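You operate a simulated robot arm through the tools that you are given. There is no shell and no other tool.

The job below is to be done with a simulated robot arm. You get a single attempt, and the scene is never put back.

JOB
Gauge the purple strip; weld it by the sealer's time chart.
Fine: one sound weld; swing the gauge arm aside again; fingers out from under the hot bar.

It is judged by the outcome, as a careful person would: the job done as asked, and still so three seconds after it is handed in. It fails if anything else is knocked over, pushed out of place, dropped, spilled or broken.

ROBOT AND FRAMES
A 6-joint arm with a two-finger gripper, fixed in place. Base frame: the origin is on the floor under the middle of its stand, x ahead of it, y to its left, z up; the work surface is at about z = 88. Units: cm, degrees, N and s.
It reaches about 129.8 cm from its shoulder. Its first joint turns from -149.0 to 149.0 degrees. Payload 1.57 kg.
The TCP is the grasp point between the finger pads, 2.1 cm short of the fingertips. In the tool frame z runs along the fingers and y along their closing line. The gripper opens to 7 cm; its body begins 5 cm behind the TCP.
Orientation is told as [roll, pitch, yaw] about the base's x, y, z axes, in that order, counted from this pose: with the fingers straight down and closing along the base's y, the tool's x points along the base's -x, its y along +y and its z along -z.

CONTROLS
- The arm moves only by the tool move_arm. Its argument "commands" is a list that holds one entry, the list of rows, each a list of 7 numbers: the turn, a rotation vector about the tool's x, y, z in degrees, then the shift along the tool's x, y, z in m, then the opening, from 0 (shut) to 1 (fully open). In form: [[[ax, ay, az, dx, dy, dz, jaw], ...]]. A call has 1 to 20 rows; each row is the pose to reach, as a shift and turn from the pose commanded when the call began, along the tool's axes at that moment. Rows are played at 5 a second. More than 5 cm and 8.6 degrees between two rows, or a gripper value outside its range, and nothing of the call is played. Where a pose cannot be reached the arm comes as near as it can. A force on the tool above 90 N (or 10 N above the force at the start of the call, whichever is more), or a blocked arm, ends the call early, and 0.2 s more pass. Each finger travels about 10.37 cm/s and halts on what it meets, pressing with about 30 N; the grip force reading is that of the motor and also rises with nothing between the fingers. The clock runs only during rows and for 0.2 s after the last one: add rows that repeat a pose to give the fingers time. The reply holds the time, the measured pose of the TCP, the force on the tool along the base axes, the opening and the grip force, in the units named above and with some noise, with the torque about the TCP (base axes, N m) and any sound that the robot's microphone picked up.
- Cameras (640 x 400 px; columns grow to the right, rows downward): "scene" is fixed at [5.24, 50.09, 161.46]; the picture's right is [0.37, -0.93, 0.00], its down [-0.66, -0.26, -0.71] and it looks along [0.66, 0.26, -0.71] (base axes); focal length 325 px, centre (320, 200). "wrist" rides on the gripper at [7.9, 0.4, -8.1] in the tool frame; the picture's right is [-0.05, 1.00, 0.00], its down [-0.67, -0.04, -0.74] and it looks along [-0.74, -0.04, 0.67] (tool axes); focal length 256 px, centre (320, 200). There is no depth. A picture from a camera that has moved, and an enlarged one, comes with that camera's place and axes in the base frame and with its lens.
- camera(camera): a new picture of that camera. No time passes.
- move_column(by): slides the trunk up (or, below 0, down) by that many cm; the arm rides with it, the base frame stays. It gives what a move gives, with no picture.
- zoom(camera, box): a new picture of the part [left, top, right, bottom] of that camera's present view, enlarged. No time passes.
- finish_job(): hands the job in; it is judged then, once.

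Nothing tells you positions but the pictures and the camera data. Unless the task says otherwise, let go and move clear before handing in.

The tools are called as name(argument=value, ...) on one line, values as JSON. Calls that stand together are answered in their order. move_arm: Moves the arm, as the interface text tells. Its arguments: {"type":"object","properties":{"commands":{"type":"array"}},"required":["commands"]} The other tools are called the same way: move_column (by) moves the trunk up or down; camera (camera) takes a picture; zoom (camera, box) takes an enlarged picture of a part of a camera's view; finish_job () hands the job in.

At the start:

```text
time: 0.0
tool_pos: [50.03, 45.31, 125.27]
tool_rot: [0.0, -0.1, 0.0]
contact_force: [-0.7, 0.6, -0.4]
wrist_torque: [0.0, -0.02, 0.03]
finger_gap: 7.01
grip_force: 0.0
trunk travel left (down, up): [-93.3, 3.7]
```

scene: 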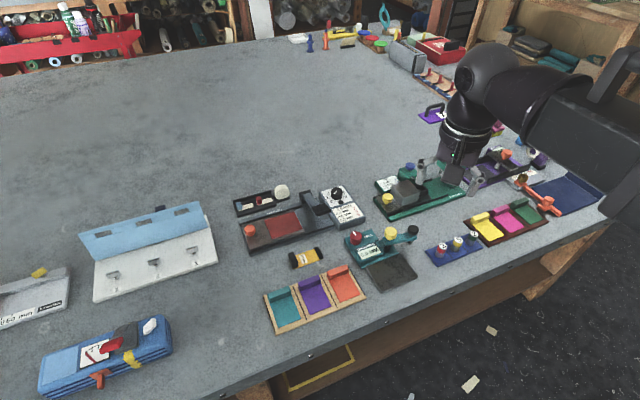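
wrist: 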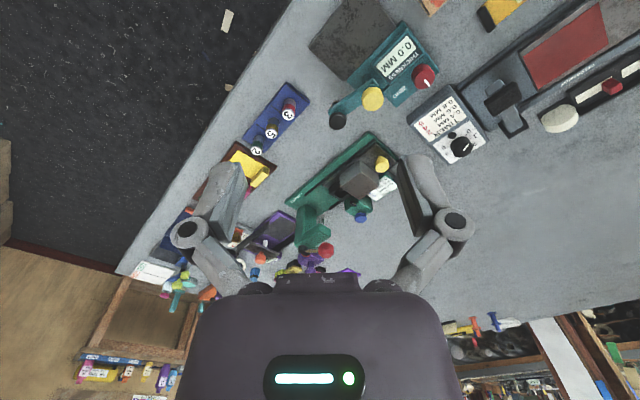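

I see a bench with a sealer (dark base, red pad, dial and time chart), a teal thickness gauge, and a tray with teal, purple and orange strips. I'll look closer before moving anything.

zoom(camera="scene", box=[220, 170, 440, 340])

zoom(camera="scene", box=[230, 175, 370, 260])

zoom(camera="scene", box=[330, 215, 430, 295])

zoom(camera="scene", box=[255, 240, 375, 335])

zoom(camera="wrist", box=[300, 0, 640, 200])

```text
2.35 times, centred on (330, 255) of scene
camera zoom: at [5.24, 50.09, 161.46], right [0.37, -0.93, 0.0], down [-0.66, -0.26, -0.71], along [0.66, 0.26, -0.71], focal length 764 px, centre (296, 71)
```

zoom: 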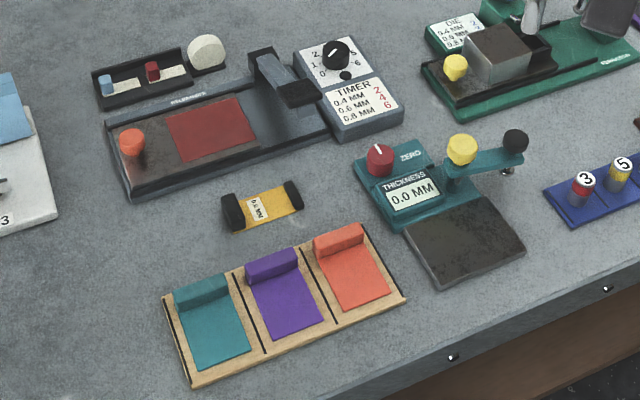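

```text
4.57 times, centred on (300, 218) of scene
camera zoom: at [5.24, 50.09, 161.46], right [0.37, -0.93, 0.0], down [-0.66, -0.26, -0.71], along [0.66, 0.26, -0.71], focal length 1485 px, centre (411, 120)
```

zoom: 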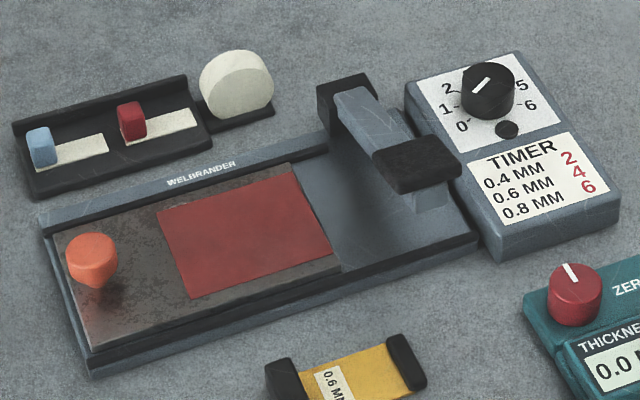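

```text
5.00 times, centred on (380, 255) of scene
camera zoom: at [5.24, 50.09, 161.46], right [0.37, -0.93, 0.0], down [-0.66, -0.26, -0.71], along [0.66, 0.26, -0.71], focal length 1624 px, centre (20, -75)
```

zoom: 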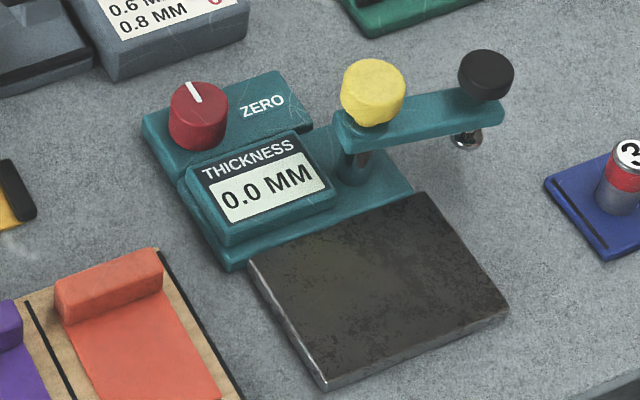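

```text
4.21 times, centred on (315, 288) of scene
camera zoom: at [5.24, 50.09, 161.46], right [0.37, -0.93, 0.0], down [-0.66, -0.26, -0.71], along [0.66, 0.26, -0.71], focal length 1367 px, centre (341, -168)
```

zoom: 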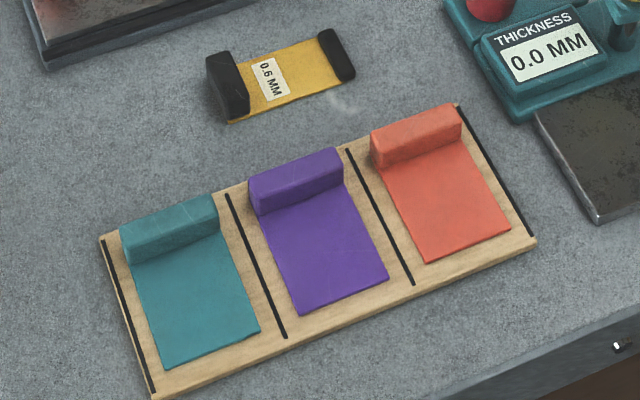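

```text
1.88 times, centred on (470, 100) of wrist
camera zoom: at [42.13, 45.71, 133.34], right [0.05, 1.0, 0.0], down [0.67, -0.04, 0.74], along [0.74, -0.04, -0.67], focal length 482 px, centre (38, 388)
```

zoom: 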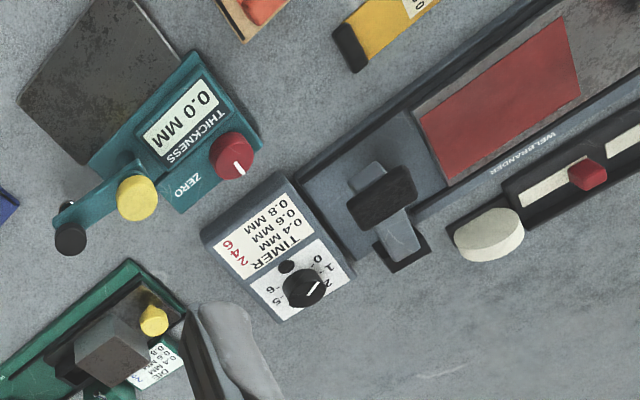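

The gauge reads 0.0 mm with its arm aside. The timer chart reads 0.4→2, 0.6→4 and 0.8→6. I'll zoom closer on each device to understand its mechanism.

zoom(camera="scene", box=[300, 175, 370, 230])

zoom(camera="scene", box=[230, 180, 300, 225])

zoom(camera="scene", box=[235, 205, 315, 255])

zoom(camera="scene", box=[365, 150, 475, 220])

zoom(camera="wrist", box=[400, 60, 560, 160])

zoom(camera="wrist", box=[300, 0, 460, 140])

```text
7.27 times, centred on (335, 202) of scene
camera zoom: at [5.24, 50.09, 161.46], right [0.37, -0.93, 0.0], down [-0.66, -0.26, -0.71], along [0.66, 0.26, -0.71], focal length 2362 px, centre (211, 182)
```

zoom: 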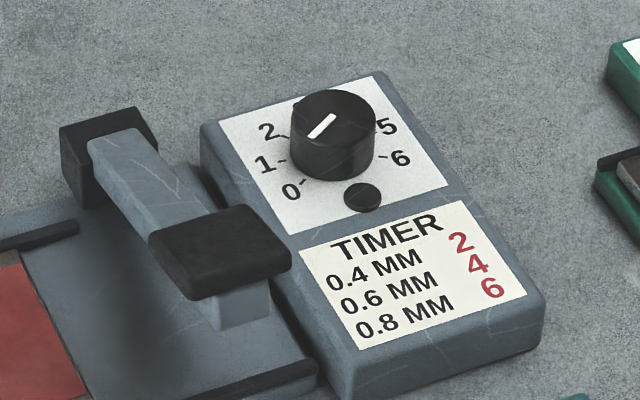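

```text
8.89 times, centred on (265, 202) of scene
camera zoom: at [5.24, 50.09, 161.46], right [0.37, -0.93, 0.0], down [-0.66, -0.26, -0.71], along [0.66, 0.26, -0.71], focal length 2887 px, centre (809, 178)
```

zoom: 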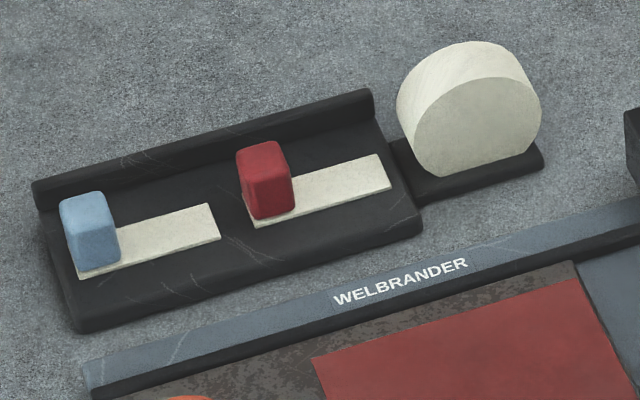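

```text
8.00 times, centred on (275, 230) of scene
camera zoom: at [5.24, 50.09, 161.46], right [0.37, -0.93, 0.0], down [-0.66, -0.26, -0.71], along [0.66, 0.26, -0.71], focal length 2598 px, centre (680, -40)
```

zoom: 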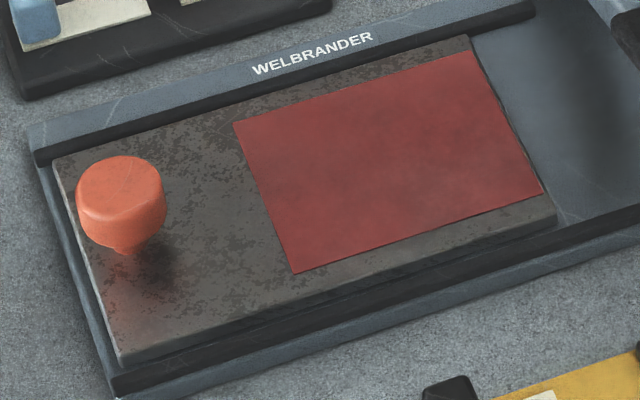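

```text
5.71 times, centred on (420, 185) of scene
camera zoom: at [5.24, 50.09, 161.46], right [0.37, -0.93, 0.0], down [-0.66, -0.26, -0.71], along [0.66, 0.26, -0.71], focal length 1856 px, centre (-251, 286)
```

zoom: 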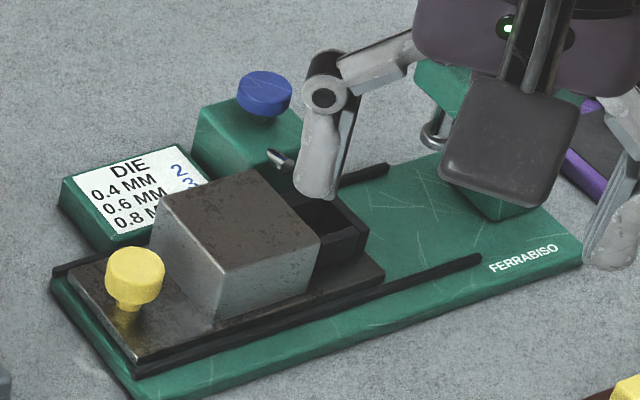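

```text
4.00 times, centred on (480, 110) of wrist
camera zoom: at [42.13, 45.71, 133.34], right [0.05, 1.0, 0.0], down [0.67, -0.04, 0.74], along [0.74, -0.04, -0.67], focal length 1024 px, centre (-320, 560)
```

zoom: 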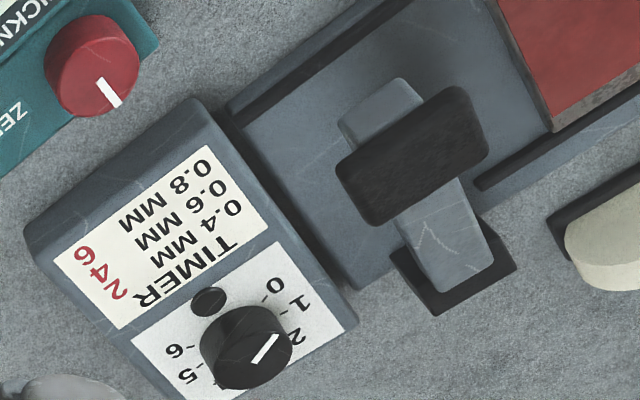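

```text
2.86 times, centred on (380, 70) of wrist
camera zoom: at [42.13, 45.71, 133.34], right [0.05, 1.0, 0.0], down [0.67, -0.04, 0.74], along [0.74, -0.04, -0.67], focal length 731 px, centre (149, 571)
```

zoom: 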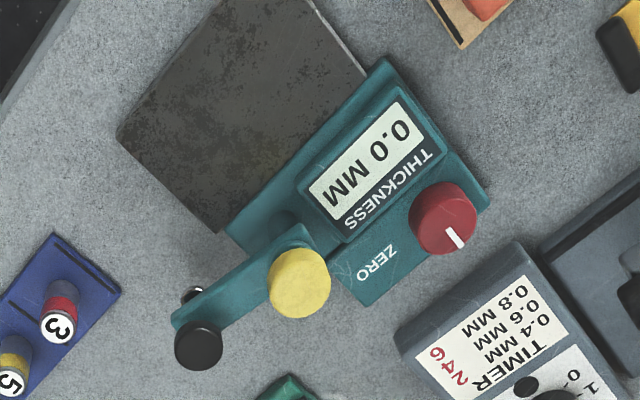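

The sealer seems to have a sliding carriage (orange knob, red pad) that runs under a hinged bar. The gauge has a swing arm on a pivot. I'll move the wrist camera nearer to the gauge, staying well above everything.

move_arm(commands=[[[0, 0, -7.5, 0.008, -0.009, 0.02, 1], [0, 0, -15, 0.016, -0.018, 0.04, 1], [0, 0, -22.5, 0.025, -0.027, 0.06, 1], [0, 0, -30, 0.033, -0.035, 0.08, 1], [0, 0, -37.5, 0.042, -0.044, 0.1, 1], [0, 0, -45, 0.05, -0.053, 0.12, 1], [0, 0, -45, 0.05, -0.053, 0.12, 1]]])

camera(camera="wrist")

camera(camera="scene")

```text
time: 1.6
tool_pos: [45.15, 39.95, 125.2]
tool_rot: [0.0, 0.0, 45.1]
contact_force: [-0.7, -0.3, 0.3]
wrist_torque: [-0.01, -0.01, 0.02]
finger_gap: 6.99
grip_force: 0.0
out of reach, approached as far as the arm can: row 1, 2, 3, 4, 5, 6, 7
trunk travel left (down, up): [-93.3, 3.7]
```

```text
taken
camera wrist: at [39.35, 34.4, 133.33], right [-0.67, 0.74, 0.0], down [0.5, 0.45, 0.74], along [0.55, 0.5, -0.67], focal length 256 px, centre (320, 200)
```

wrist: 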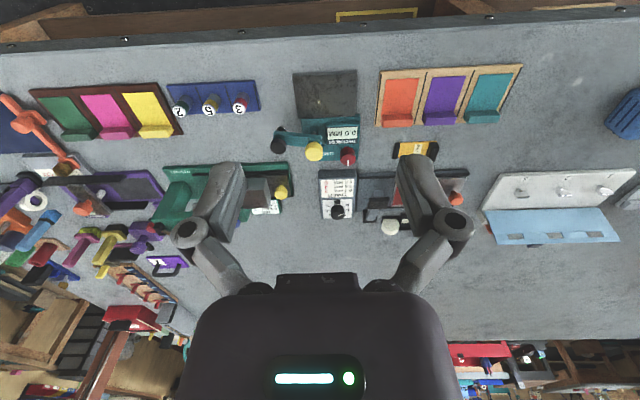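

```text
taken
```

scene: 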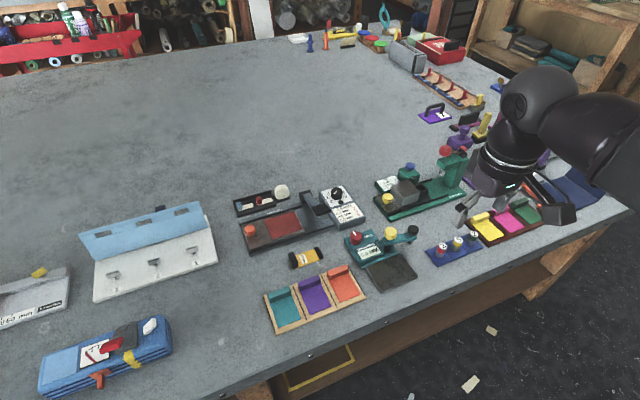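

The arm can't lower further at this trunk height. I'm over the bench's near edge with nothing tall below, so I'll lower the trunk.

move_column(by=-16)

camera(camera="wrist")

camera(camera="scene")

```text
time: 3.4
tool_pos: [45.16, 39.74, 109.23]
tool_rot: [0.0, 0.1, 45.0]
contact_force: [0.5, 0.5, 0.1]
wrist_torque: [0.0, 0.03, 0.0]
finger_gap: 7.0
grip_force: 0.1
trunk travel left (down, up): [-77.3, 19.7]
```

```text
taken
camera wrist: at [39.34, 34.4, 117.34], right [-0.67, 0.74, 0.0], down [0.5, 0.45, 0.74], along [0.55, 0.5, -0.67], focal length 256 px, centre (320, 200)
```

wrist: 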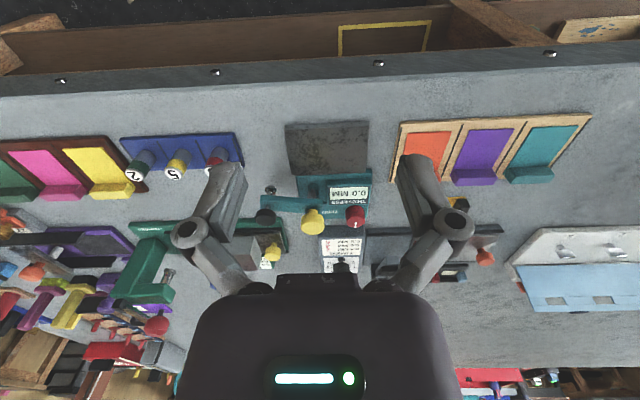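

```text
taken
```

scene: 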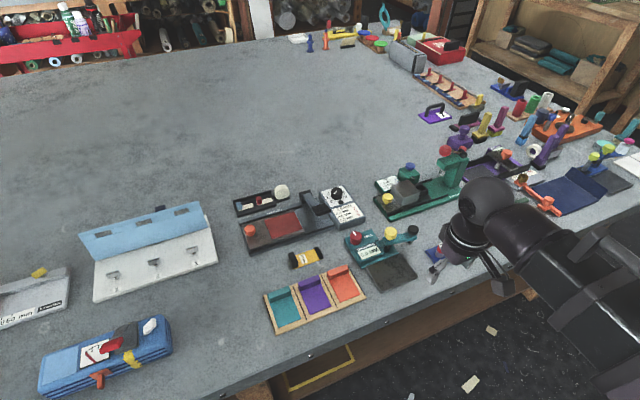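

zoom(camera="wrist", box=[240, 110, 400, 240])

zoom(camera="wrist", box=[390, 110, 600, 200])

zoom(camera="scene", box=[280, 270, 350, 320])

zoom(camera="scene", box=[370, 220, 430, 260])

```text
3.08 times, centred on (320, 175) of wrist
camera zoom: at [39.34, 34.4, 117.34], right [-0.67, 0.74, 0.0], down [0.5, 0.45, 0.74], along [0.55, 0.5, -0.67], focal length 788 px, centre (320, 277)
```

zoom: 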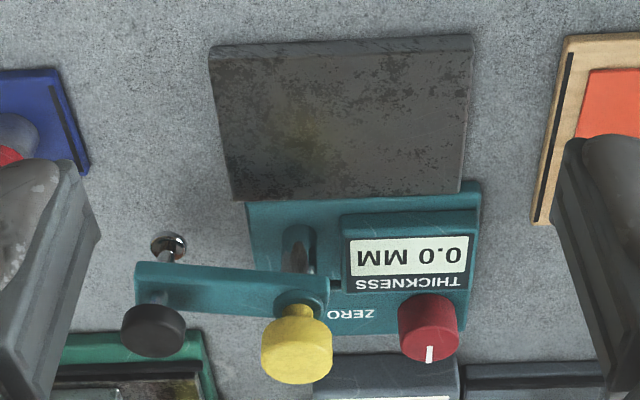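

```text
3.05 times, centred on (495, 155) of wrist
camera zoom: at [39.34, 34.4, 117.34], right [-0.67, 0.74, 0.0], down [0.5, 0.45, 0.74], along [0.55, 0.5, -0.67], focal length 780 px, centre (-213, 337)
```

zoom: 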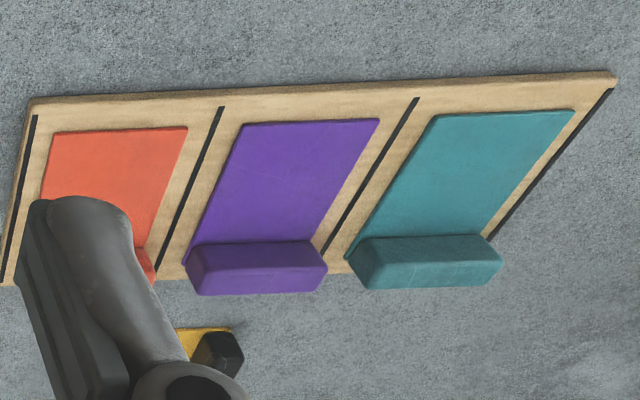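

```text
8.00 times, centred on (315, 295) of scene
camera zoom: at [5.24, 50.09, 161.46], right [0.37, -0.93, 0.0], down [-0.66, -0.26, -0.71], along [0.66, 0.26, -0.71], focal length 2598 px, centre (360, -560)
```

zoom: 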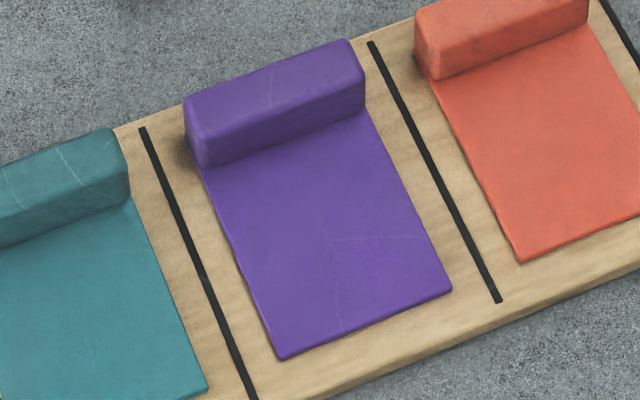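

```text
10.00 times, centred on (400, 240) of scene
camera zoom: at [5.24, 50.09, 161.46], right [0.37, -0.93, 0.0], down [-0.66, -0.26, -0.71], along [0.66, 0.26, -0.71], focal length 3248 px, centre (-480, -200)
```

zoom: 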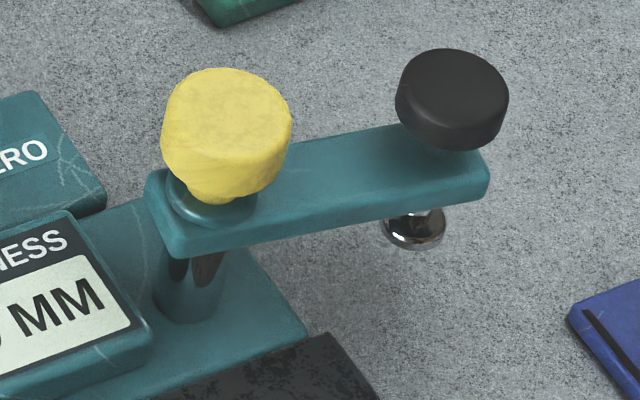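

The gauge arm turns about the yellow pivot knob and has a black plunger knob with a foot underneath. Next I'll look at the sealer up close, travelling above everything at z of about 107.

move_arm(commands=[[[0, 0, 0, -0.039, 0.016, 0.005, 1], [0, 0, 0, -0.078, 0.032, 0.01, 1], [0, 0, 0, -0.117, 0.048, 0.015, 1], [0, 0, 0, -0.156, 0.064, 0.02, 1], [0, 0, 0, -0.195, 0.08, 0.025, 1], [0, 0, 0, -0.234, 0.095, 0.03, 1], [0, 0, 0, -0.234, 0.095, 0.03, 1]]])

camera(camera="wrist")

zoom(camera="wrist", box=[220, 60, 420, 200])

```text
time: 5.0
tool_pos: [55.04, 63.35, 109.18]
tool_rot: [0.0, 0.0, 45.0]
contact_force: [0.6, 0.2, -0.4]
wrist_torque: [0.01, -0.03, 0.0]
finger_gap: 7.01
grip_force: 0.1
out of reach, approached as far as the arm can: row 1, 2, 3, 4, 5, 6, 7
trunk travel left (down, up): [-77.3, 19.7]
```

```text
taken
camera wrist: at [49.29, 57.95, 117.36], right [-0.67, 0.74, 0.0], down [0.5, 0.45, 0.75], along [0.55, 0.5, -0.67], focal length 256 px, centre (320, 200)
```

wrist: 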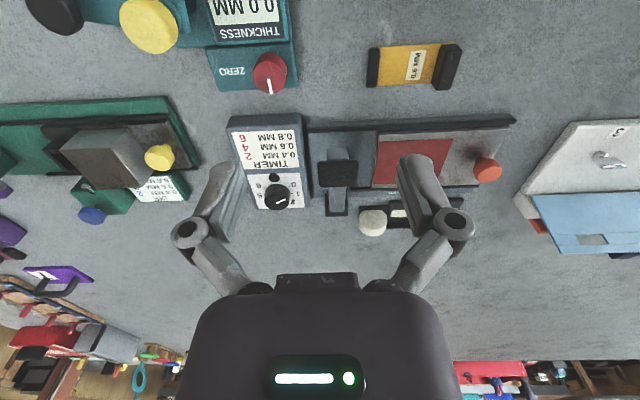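

```text
2.86 times, centred on (320, 130) of wrist
camera zoom: at [49.29, 57.95, 117.36], right [-0.67, 0.74, 0.0], down [0.5, 0.45, 0.75], along [0.55, 0.5, -0.67], focal length 731 px, centre (320, 400)
```

zoom: 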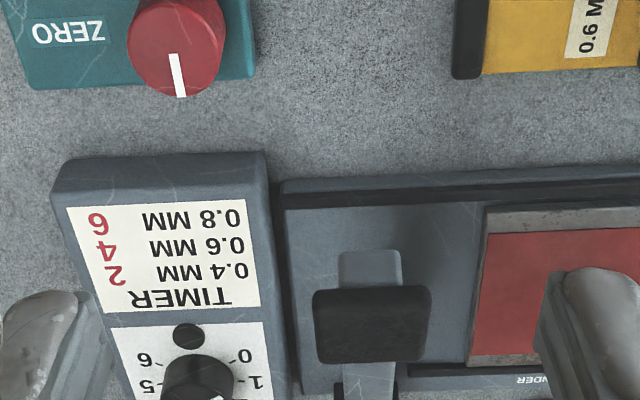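

The arm stops descending at z of about 109 for this trunk height, so height has to come from the trunk. I'll test how the commanded pose behaves by raising a few cm.

move_arm(commands=[[[0, 0, 0, 0, 0, -0.02, 1], [0, 0, 0, 0, 0, -0.04, 1], [0, 0, 0, 0, 0, -0.04, 1]]])

```text
time: 5.8
tool_pos: [55.18, 63.35, 109.16]
tool_rot: [0.0, 0.0, 45.0]
contact_force: [0.9, -0.6, -0.7]
wrist_torque: [0.03, 0.0, 0.0]
finger_gap: 6.97
grip_force: 0.0
out of reach, approached as far as the arm can: row 1, 2, 3
trunk travel left (down, up): [-77.3, 19.7]
```

move_arm(commands=[[[0, 0, 0, 0, 0, -0.04, 1], [0, 0, 0, 0, 0, -0.08, 1], [0, 0, 0, 0, 0, -0.12, 1], [0, 0, 0, 0, 0, -0.15, 1], [0, 0, 0, 0, 0, -0.15, 1]]])

```text
time: 7.0
tool_pos: [55.62, 62.74, 109.07]
tool_rot: [-0.1, 0.0, 45.0]
contact_force: [0.1, 0.1, -0.2]
wrist_torque: [0.01, 0.05, -0.01]
finger_gap: 7.01
grip_force: 0.1
out of reach, approached as far as the arm can: row 1, 2, 3, 4, 5
trunk travel left (down, up): [-77.3, 19.7]
```

The arm appears to work only in the horizontal plane, with the trunk providing height. I'll bring the commanded height back to the true one so that the reach warnings go away.

move_arm(commands=[[[0, 0, 0, 0, 0, 0.04, 1], [0, 0, 0, 0, 0, 0.041, 1]]])

```text
time: 7.6
tool_pos: [55.55, 62.78, 109.26]
tool_rot: [0.0, -0.1, 45.0]
contact_force: [-0.2, 0.3, 0.1]
wrist_torque: [0.01, 0.01, 0.0]
finger_gap: 6.98
grip_force: 0.1
out of reach, approached as far as the arm can: row 1, 2
trunk travel left (down, up): [-77.3, 19.7]
```

move_arm(commands=[[[0, 0, 0, 0, 0, 0, 1]]])

```text
time: 8.0
tool_pos: [55.5, 62.69, 109.16]
tool_rot: [0.0, -0.1, 45.0]
contact_force: [0.2, 0.4, -0.5]
wrist_torque: [0.0, 0.01, 0.01]
finger_gap: 6.99
grip_force: 0.1
trunk travel left (down, up): [-77.3, 19.7]
```

Zero shift reports no reach error, so the commanded pose follows the actual one: the arm handles x and y, the trunk handles z. I'll lower the trunk a little for a closer look at the sealer.

move_column(by=-7)

camera(camera="wrist")

zoom(camera="wrist", box=[220, 60, 420, 200])

zoom(camera="wrist", box=[300, 100, 520, 220])

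```text
time: 9.1
tool_pos: [55.52, 62.72, 102.15]
tool_rot: [0.0, 0.0, 45.0]
contact_force: [-0.8, -0.6, -0.4]
wrist_torque: [-0.01, 0.01, 0.02]
finger_gap: 7.01
grip_force: 0.2
trunk travel left (down, up): [-70.3, 26.7]
```

```text
taken
camera wrist: at [49.68, 57.35, 110.35], right [-0.67, 0.74, 0.0], down [0.5, 0.45, 0.74], along [0.55, 0.5, -0.67], focal length 256 px, centre (320, 200)
```

wrist: 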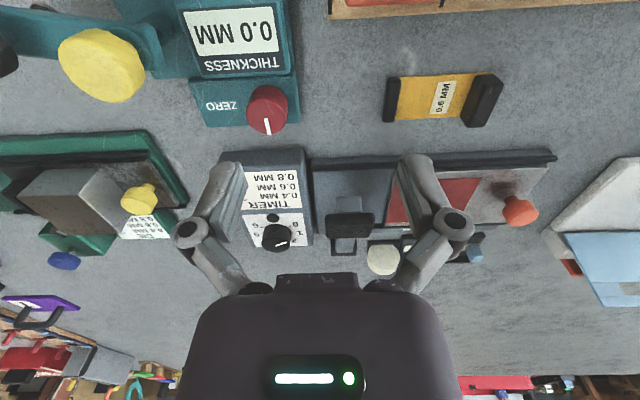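

```text
2.86 times, centred on (320, 130) of wrist
camera zoom: at [49.68, 57.35, 110.35], right [-0.67, 0.74, 0.0], down [0.5, 0.45, 0.74], along [0.55, 0.5, -0.67], focal length 731 px, centre (320, 400)
```

zoom: 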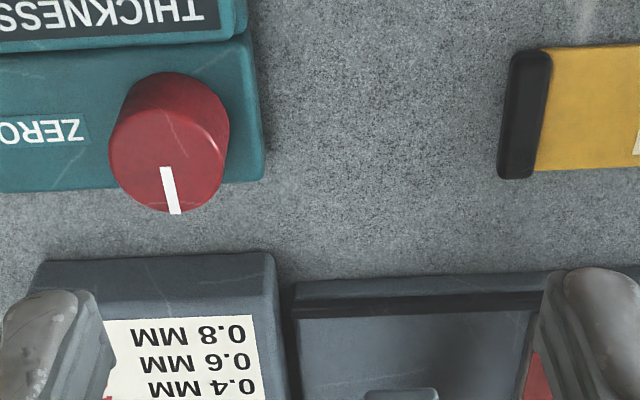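

```text
2.91 times, centred on (410, 160) of wrist
camera zoom: at [49.68, 57.35, 110.35], right [-0.67, 0.74, 0.0], down [0.5, 0.45, 0.74], along [0.55, 0.5, -0.67], focal length 745 px, centre (58, 316)
```

zoom: 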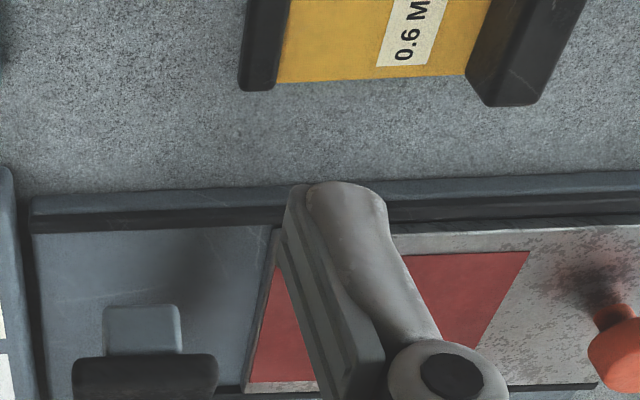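

I'll turn the tool to look along the sealer's rails from the left, so I can see the underside of the bar.

move_arm(commands=[[[0, 0, 7.5, -0.01, 0.013, 0, 1], [0, 0, 15, -0.019, 0.026, 0, 1], [0, 0, 22.5, -0.029, 0.039, 0, 1], [0, 0, 30, -0.039, 0.052, 0, 1], [0, 0, 37.5, -0.048, 0.065, 0, 1], [0, 0, 45, -0.058, 0.079, 0, 1], [0, 0, 52.5, -0.068, 0.092, 0, 1], [0, 0, 60, -0.077, 0.105, 0, 1], [0, 0, 67.5, -0.087, 0.118, 0, 1], [0, 0, 75, -0.097, 0.131, 0, 1], [0, 0, 82.5, -0.106, 0.144, 0, 1], [0, 0, 90, -0.116, 0.157, 0, 1], [0, 0, 90, -0.116, 0.157, 0, 1]]])

camera(camera="wrist")

zoom(camera="wrist", box=[220, 60, 420, 200])

camera(camera="scene")

```text
time: 11.9
tool_pos: [52.55, 82.08, 102.21]
tool_rot: [0.0, -0.1, -45.1]
contact_force: [0.2, 0.2, -0.4]
wrist_torque: [-0.01, 0.0, -0.01]
finger_gap: 6.98
grip_force: 0.1
trunk travel left (down, up): [-70.3, 26.7]
```

```text
taken
camera wrist: at [47.3, 87.91, 110.34], right [0.74, 0.67, 0.0], down [0.45, -0.5, 0.74], along [0.5, -0.56, -0.67], focal length 256 px, centre (320, 200)
```

wrist: 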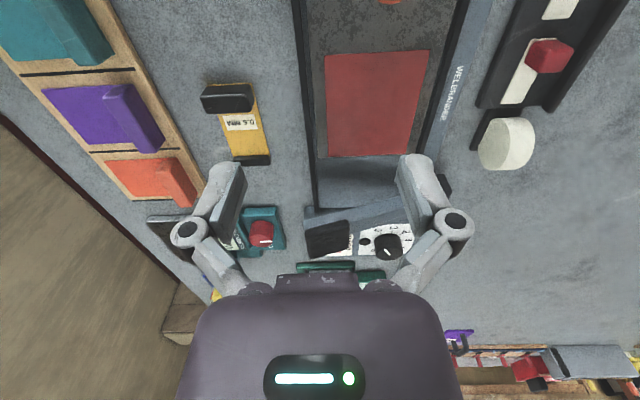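

```text
2.86 times, centred on (320, 130) of wrist
camera zoom: at [47.3, 87.91, 110.34], right [0.74, 0.67, 0.0], down [0.45, -0.5, 0.74], along [0.5, -0.56, -0.67], focal length 731 px, centre (320, 400)
```

zoom: 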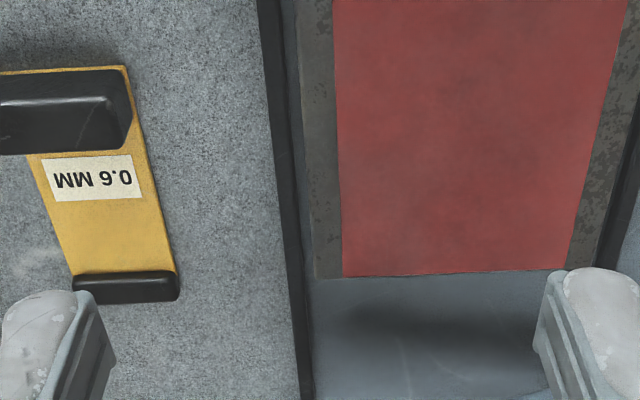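

```text
taken
```

scene: 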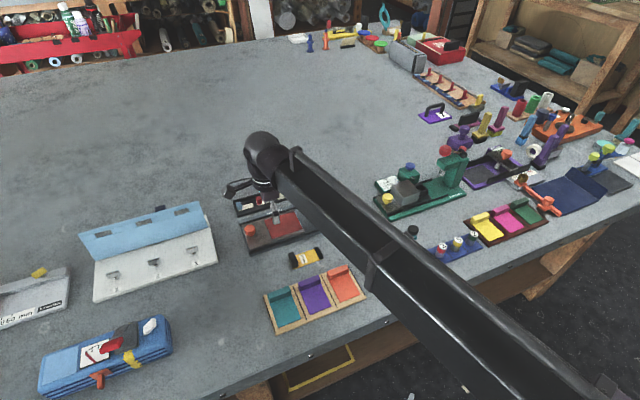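

zoom(camera="wrist", box=[280, 170, 440, 270])

zoom(camera="wrist", box=[20, 60, 300, 220])

```text
4.00 times, centred on (360, 220) of wrist
camera zoom: at [47.3, 87.91, 110.34], right [0.74, 0.67, 0.0], down [0.45, -0.5, 0.74], along [0.5, -0.56, -0.67], focal length 1024 px, centre (160, 120)
```

zoom: 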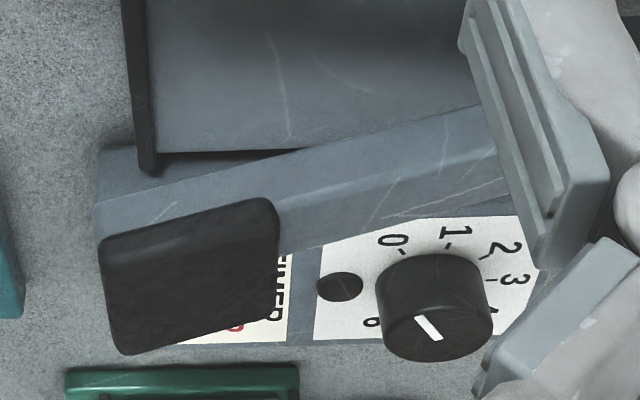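

```text
2.29 times, centred on (160, 140) of wrist
camera zoom: at [47.3, 87.91, 110.34], right [0.74, 0.67, 0.0], down [0.45, -0.5, 0.74], along [0.5, -0.56, -0.67], focal length 585 px, centre (686, 337)
```

zoom: 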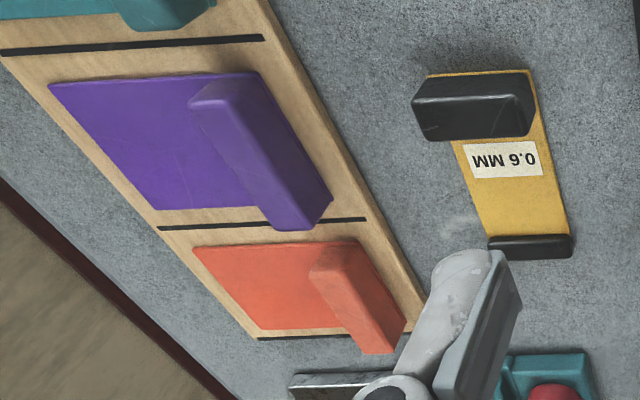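

zoom(camera="wrist", box=[350, 218, 420, 268])

zoom(camera="wrist", box=[240, 200, 310, 260])

```text
8.00 times, centred on (385, 243) of wrist
camera zoom: at [47.3, 87.91, 110.34], right [0.74, 0.67, 0.0], down [0.45, -0.5, 0.74], along [0.5, -0.56, -0.67], focal length 2048 px, centre (-200, -144)
```

zoom: 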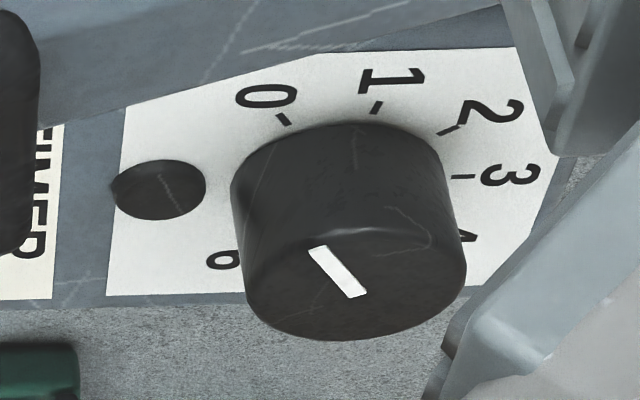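

```text
6.67 times, centred on (275, 230) of wrist
camera zoom: at [47.3, 87.91, 110.34], right [0.74, 0.67, 0.0], down [0.45, -0.5, 0.74], along [0.5, -0.56, -0.67], focal length 1707 px, centre (620, 0)
```

zoom: 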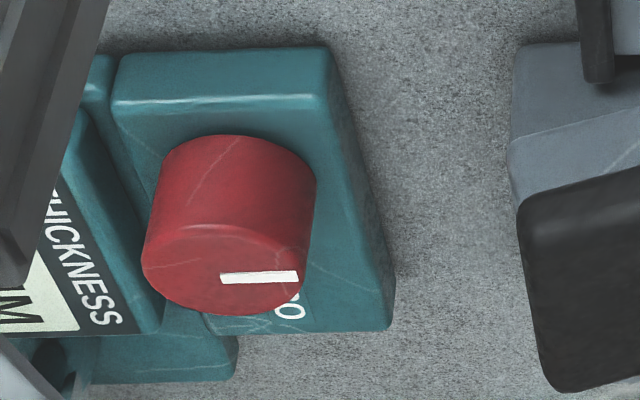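

The dial's pointer stands at 0, with numbers every 40° clockwise. The bar is hinged at the back and raised at the front. So the strip should lie with its block to the left, away from the bar. Next I go above the purple strip's block, at about (43.7, 68.1), for a look.

move_arm(commands=[[[0, 0, 0, -0.009, -0.04, 0, 1], [0, 0, 0, -0.018, -0.08, 0, 1], [0, 0, 0, -0.027, -0.12, 0, 1], [0, 0, 0, -0.036, -0.162, 0, 1], [0, 0, 0, -0.036, -0.162, 0, 1]]])

camera(camera="wrist")

zoom(camera="wrist", box=[220, 20, 420, 160])

```text
time: 13.1
tool_pos: [43.74, 68.07, 102.19]
tool_rot: [0.0, 0.0, -45.0]
contact_force: [0.0, -0.1, 0.3]
wrist_torque: [0.0, 0.04, -0.01]
finger_gap: 7.01
grip_force: 0.1
trunk travel left (down, up): [-70.3, 26.7]
```

```text
taken
camera wrist: at [38.49, 73.91, 110.31], right [0.74, 0.67, 0.0], down [0.45, -0.5, 0.75], along [0.5, -0.55, -0.67], focal length 256 px, centre (320, 200)
```

wrist: 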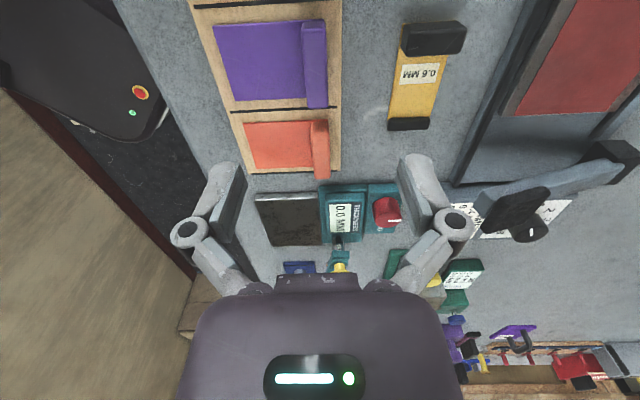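

```text
2.86 times, centred on (320, 90) of wrist
camera zoom: at [38.49, 73.91, 110.31], right [0.74, 0.67, 0.0], down [0.45, -0.5, 0.75], along [0.5, -0.55, -0.67], focal length 731 px, centre (320, 514)
```

zoom: 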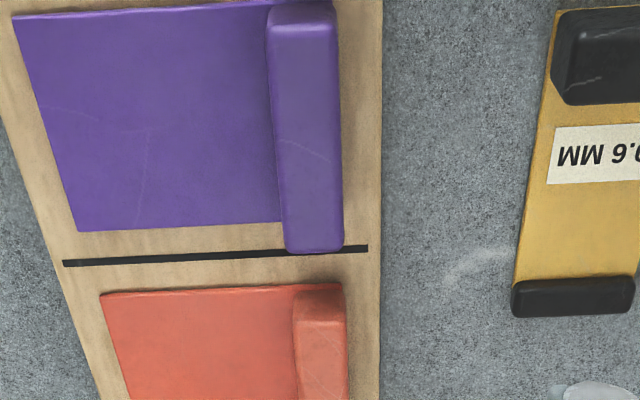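

The block is about 1.5 cm thick and centred near (43.25, 68.35). I'll centre on it, narrow the jaws so they stay clear of the yellow shim, and lower partway to check.

move_arm(commands=[[[0, 0, 0, 0.0055, -0.0005, 0, 0.6], [0, 0, 0, 0.0055, -0.0005, 0, 0.6]]])

move_column(by=-7)

camera(camera="wrist")

zoom(camera="wrist", box=[200, 20, 440, 220])

```text
time: 13.7
tool_pos: [43.19, 68.41, 102.22]
tool_rot: [0.0, 0.1, -45.0]
contact_force: [0.0, 0.3, 0.2]
wrist_torque: [-0.04, 0.02, 0.0]
finger_gap: 4.2
grip_force: 0.2
trunk travel left (down, up): [-70.3, 26.7]
```

```text
time: 14.8
tool_pos: [43.35, 68.31, 95.18]
tool_rot: [0.1, 0.1, -45.0]
contact_force: [0.7, 0.1, 0.4]
wrist_torque: [0.03, 0.02, -0.02]
finger_gap: 4.2
grip_force: 0.0
trunk travel left (down, up): [-63.3, 33.7]
```

```text
taken
camera wrist: at [38.06, 74.21, 103.34], right [0.74, 0.67, 0.0], down [0.45, -0.5, 0.74], along [0.5, -0.55, -0.67], focal length 256 px, centre (320, 200)
```

wrist: 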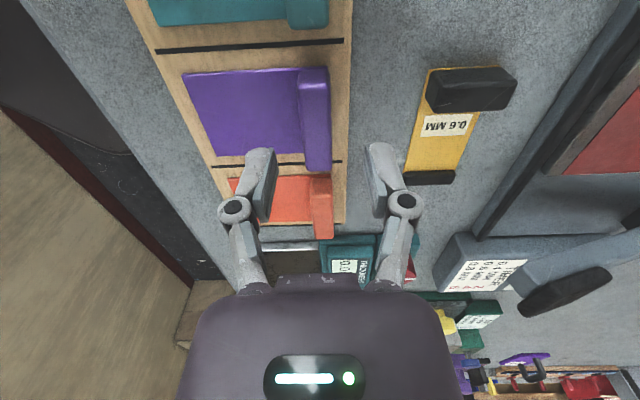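

```text
2.00 times, centred on (320, 120) of wrist
camera zoom: at [38.06, 74.21, 103.34], right [0.74, 0.67, 0.0], down [0.45, -0.5, 0.74], along [0.5, -0.55, -0.67], focal length 512 px, centre (320, 360)
```

zoom: 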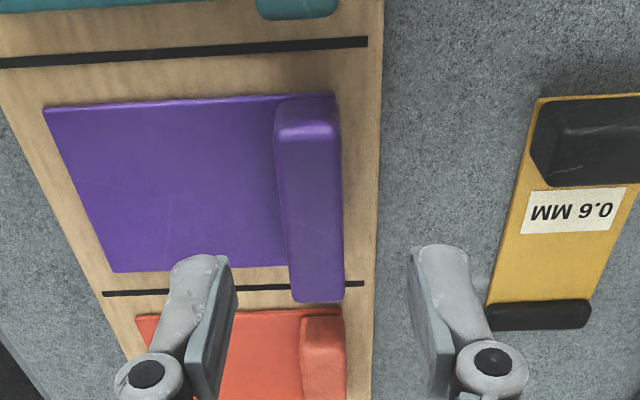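

The block sits between the fingers and the tips still clear its top. I'll nudge to centre, lower until the tips are just above the flat, then close.

move_arm(commands=[[[0, 0, 0, 0, -0.0015, 0, 0.6], [0, 0, 0, 0, -0.0015, 0, 0.6]]])

move_column(by=-3.6)

zoom(camera="wrist", box=[200, 60, 440, 240])

camera(camera="scene")

```text
time: 15.4
tool_pos: [43.07, 68.27, 95.22]
tool_rot: [0.0, 0.0, -45.0]
contact_force: [0.0, 0.3, 0.4]
wrist_torque: [0.0, -0.03, 0.0]
finger_gap: 4.2
grip_force: 0.0
trunk travel left (down, up): [-63.3, 33.7]
```

```text
time: 16.2
tool_pos: [43.19, 68.41, 91.58]
tool_rot: [0.1, 0.0, -45.1]
contact_force: [0.6, 0.0, -0.1]
wrist_torque: [-0.03, -0.01, 0.02]
finger_gap: 4.19
grip_force: 0.0
trunk travel left (down, up): [-59.7, 37.3]
```

```text
2.22 times, centred on (320, 150) of wrist
camera zoom: at [37.97, 74.14, 99.74], right [0.74, 0.67, 0.0], down [0.45, -0.5, 0.74], along [0.5, -0.55, -0.67], focal length 569 px, centre (320, 311)
```

zoom: 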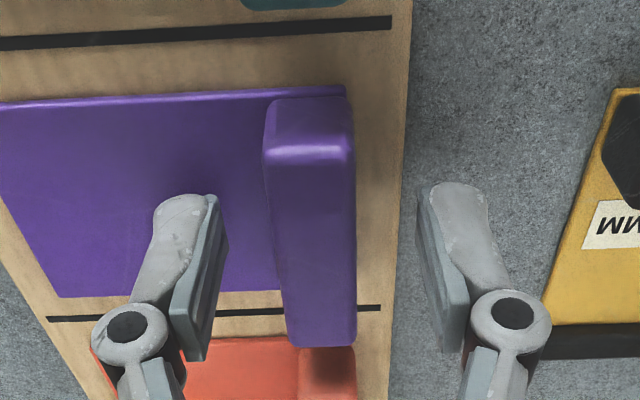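

```text
taken
```

scene: 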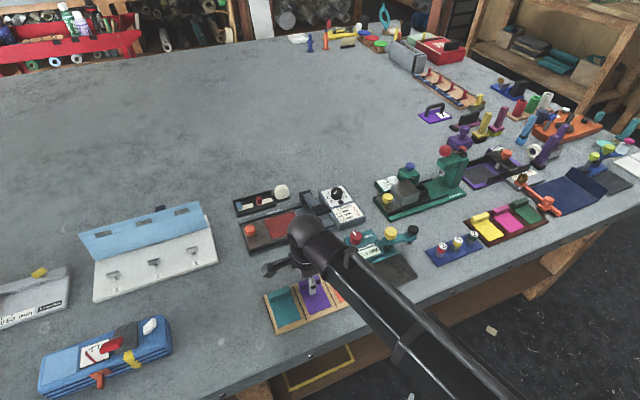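

move_arm(commands=[[[0, 0, 0, 0, -0.002, 0, 0.6], [0, 0, 0, 0, -0.002, 0, 0.6], [0, 0, 0, 0, -0.002, 0, 0.45], [0, 0, 0, 0, -0.002, 0, 0.3], [0, 0, 0, 0, -0.002, 0, 0.15], [0, 0, 0, 0, -0.002, 0, 0.15], [0, 0, 0, 0, -0.002, 0, 0.1], [0, 0, 0, 0, -0.002, 0, 0.1]]])

zoom(camera="wrist", box=[200, 60, 440, 240])

```text
time: 18.0
tool_pos: [42.95, 68.05, 91.54]
tool_rot: [0.0, 0.0, -45.0]
contact_force: [-0.6, 0.3, 0.5]
wrist_torque: [0.01, 0.0, 0.01]
finger_gap: 1.61
grip_force: 29.7
trunk travel left (down, up): [-59.7, 37.3]
```

```text
2.22 times, centred on (320, 150) of wrist
camera zoom: at [37.81, 74.0, 99.73], right [0.74, 0.67, 0.0], down [0.45, -0.5, 0.74], along [0.5, -0.55, -0.67], focal length 569 px, centre (320, 311)
```

zoom: 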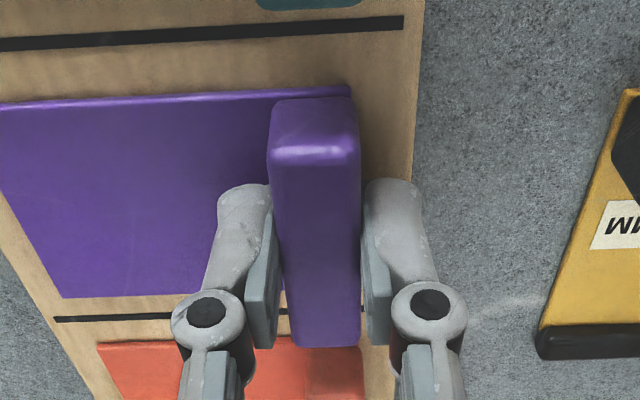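

I have the block gripped, but the gauge should be zero-checked on its bare plate before it is trusted. I'll let the strip go where it lies, rise, and go to the gauge first.

move_arm(commands=[[[0, 0, 0, 0, 0, 0, 0.35], [0, 0, 0, 0, 0, 0, 0.6], [0, 0, 0, 0, 0, 0, 0.6], [0, 0, 0, 0, 0, 0, 0.6]]])

move_column(by=12)

camera(camera="wrist")

```text
time: 19.0
tool_pos: [43.09, 68.14, 91.57]
tool_rot: [0.0, 0.0, -45.0]
contact_force: [-0.2, 0.8, -0.2]
wrist_torque: [-0.01, 0.01, -0.02]
finger_gap: 4.19
grip_force: 0.2
trunk travel left (down, up): [-59.7, 37.3]
```

```text
time: 20.5
tool_pos: [43.07, 68.16, 103.57]
tool_rot: [0.0, 0.0, -45.1]
contact_force: [0.4, 0.2, 0.7]
wrist_torque: [0.02, 0.03, -0.03]
finger_gap: 4.22
grip_force: 0.1
trunk travel left (down, up): [-71.7, 25.3]
```

```text
taken
camera wrist: at [37.81, 74.01, 111.72], right [0.74, 0.67, 0.0], down [0.45, -0.5, 0.75], along [0.5, -0.55, -0.67], focal length 256 px, centre (320, 200)
```

wrist: 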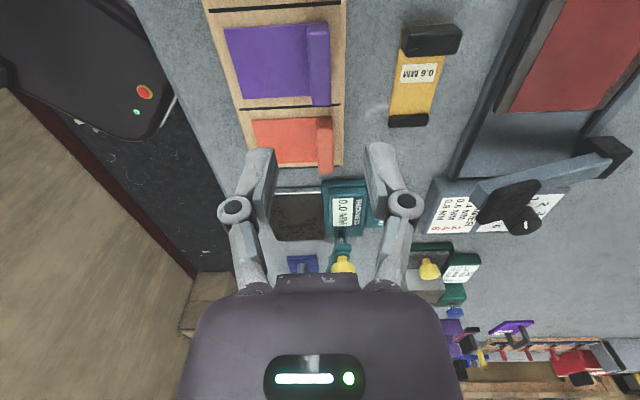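

The strip is back untouched in its tray. Now I go above the gauge's black knob, at about (65.1, 47.5), turning the tool to yaw 90 so a finger can drive the swing.

move_arm(commands=[[[0, 0, -7.5, -0.0168, 0.0005, 0, 0.6], [0, 0, -15, -0.0335, 0.0011, 0, 0.6], [0, 0, -22.5, -0.0503, 0.0016, 0, 0.6], [0, 0, -30, -0.0671, 0.0022, 0, 0.6], [0, 0, -37.5, -0.0839, 0.0027, 0, 0.6], [0, 0, -45, -0.1006, 0.0032, 0, 0.6], [0, 0, -52.5, -0.1174, 0.0038, 0, 0.6], [0, 0, -60, -0.1342, 0.0043, 0, 0.6], [0, 0, -67.5, -0.151, 0.0049, 0, 0.6], [0, 0, -75, -0.1677, 0.0054, 0, 0.6], [0, 0, -82.5, -0.1845, 0.0059, 0, 0.6], [0, 0, -90, -0.2013, 0.0065, 0, 0.6], [0, 0, -97.5, -0.218, 0.007, 0, 0.6], [0, 0, -105, -0.2348, 0.0076, 0, 0.6], [0, 0, -112.5, -0.2516, 0.0081, 0, 0.6], [0, 0, -120, -0.2684, 0.0086, 0, 0.6], [0, 0, -127.5, -0.2851, 0.0092, 0, 0.6], [0, 0, -135, -0.3019, 0.0097, 0, 0.6], [0, 0, -135, -0.3019, 0.0097, 0, 0.6]]])

camera(camera="wrist")

camera(camera="scene")

```text
time: 24.5
tool_pos: [65.09, 47.47, 103.7]
tool_rot: [-0.1, 0.0, 90.0]
contact_force: [0.5, -0.6, 0.9]
wrist_torque: [0.0, 0.0, 0.01]
finger_gap: 4.19
grip_force: 0.0
trunk travel left (down, up): [-71.7, 25.3]
```

```text
taken
camera wrist: at [64.63, 39.51, 111.74], right [-1.0, 0.05, 0.0], down [0.03, 0.67, 0.74], along [0.04, 0.74, -0.67], focal length 256 px, centre (320, 200)
```

wrist: 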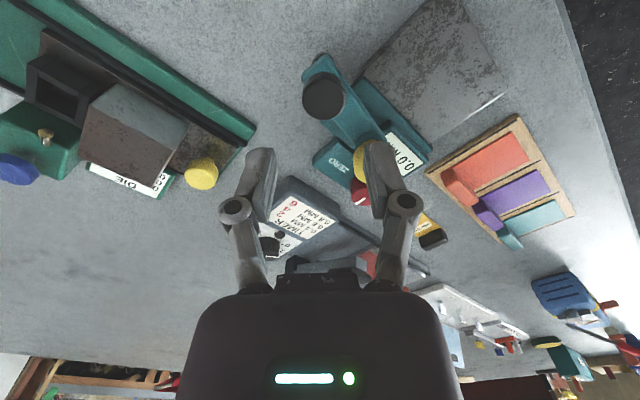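

```text
taken
```

scene: 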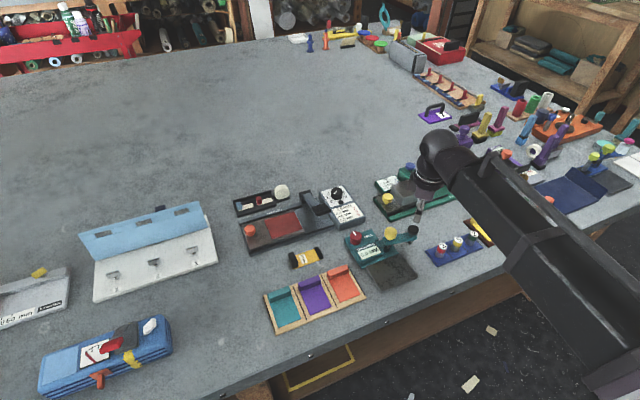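

zoom(camera="wrist", box=[260, 30, 440, 190])

```text
2.50 times, centred on (350, 110) of wrist
camera zoom: at [64.63, 39.51, 111.74], right [-1.0, 0.05, 0.0], down [0.03, 0.67, 0.74], along [0.04, 0.74, -0.67], focal length 640 px, centre (245, 425)
```

zoom: 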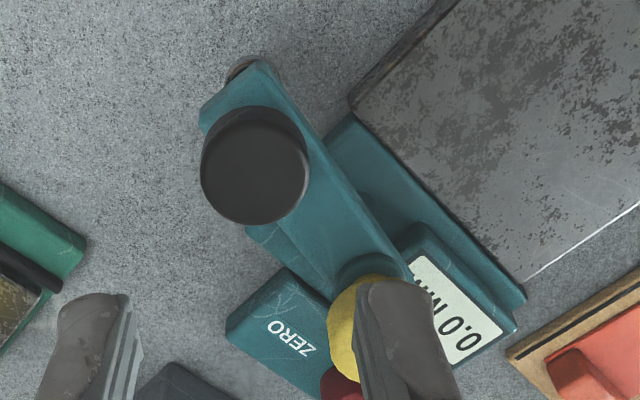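

move_arm(commands=[[[0, 0, 0, 0.0012, 0.002, 0, 0.6], [0, 0, 0, 0.0012, 0.002, 0, 0.6]]])

move_column(by=-6.4)

zoom(camera="wrist", box=[220, 60, 420, 220])

zoom(camera="scene", box=[370, 190, 450, 260])

```text
time: 25.1
tool_pos: [64.69, 47.38, 103.56]
tool_rot: [0.0, 0.0, 89.9]
contact_force: [0.5, 1.1, 0.1]
wrist_torque: [0.01, 0.0, 0.02]
finger_gap: 4.18
grip_force: 0.1
trunk travel left (down, up): [-71.7, 25.3]
```

```text
time: 26.1
tool_pos: [64.65, 47.41, 97.23]
tool_rot: [0.0, 0.0, 89.9]
contact_force: [0.6, 0.3, 0.7]
wrist_torque: [0.01, -0.03, -0.01]
finger_gap: 4.19
grip_force: 0.1
trunk travel left (down, up): [-65.3, 31.7]
```

```text
2.50 times, centred on (320, 140) of wrist
camera zoom: at [64.38, 39.35, 105.34], right [-1.0, 0.05, 0.0], down [0.04, 0.67, 0.74], along [0.04, 0.74, -0.67], focal length 640 px, centre (320, 350)
```

zoom: 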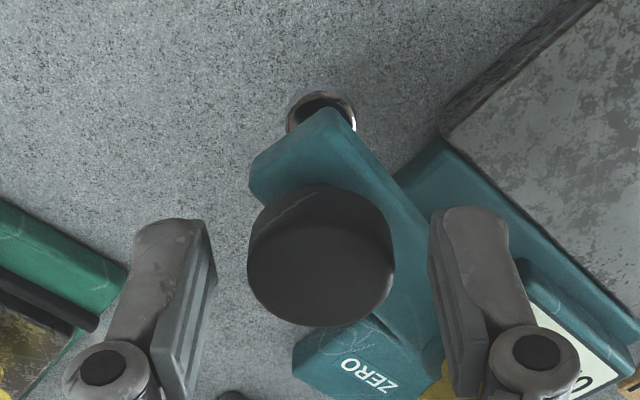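

```text
5.71 times, centred on (410, 225) of scene
camera zoom: at [5.24, 50.09, 161.46], right [0.37, -0.93, 0.0], down [-0.66, -0.26, -0.71], along [0.66, 0.26, -0.71], focal length 1856 px, centre (-194, 57)
```

zoom: 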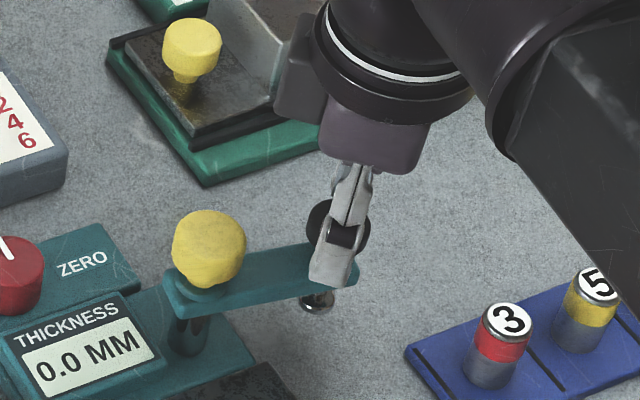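

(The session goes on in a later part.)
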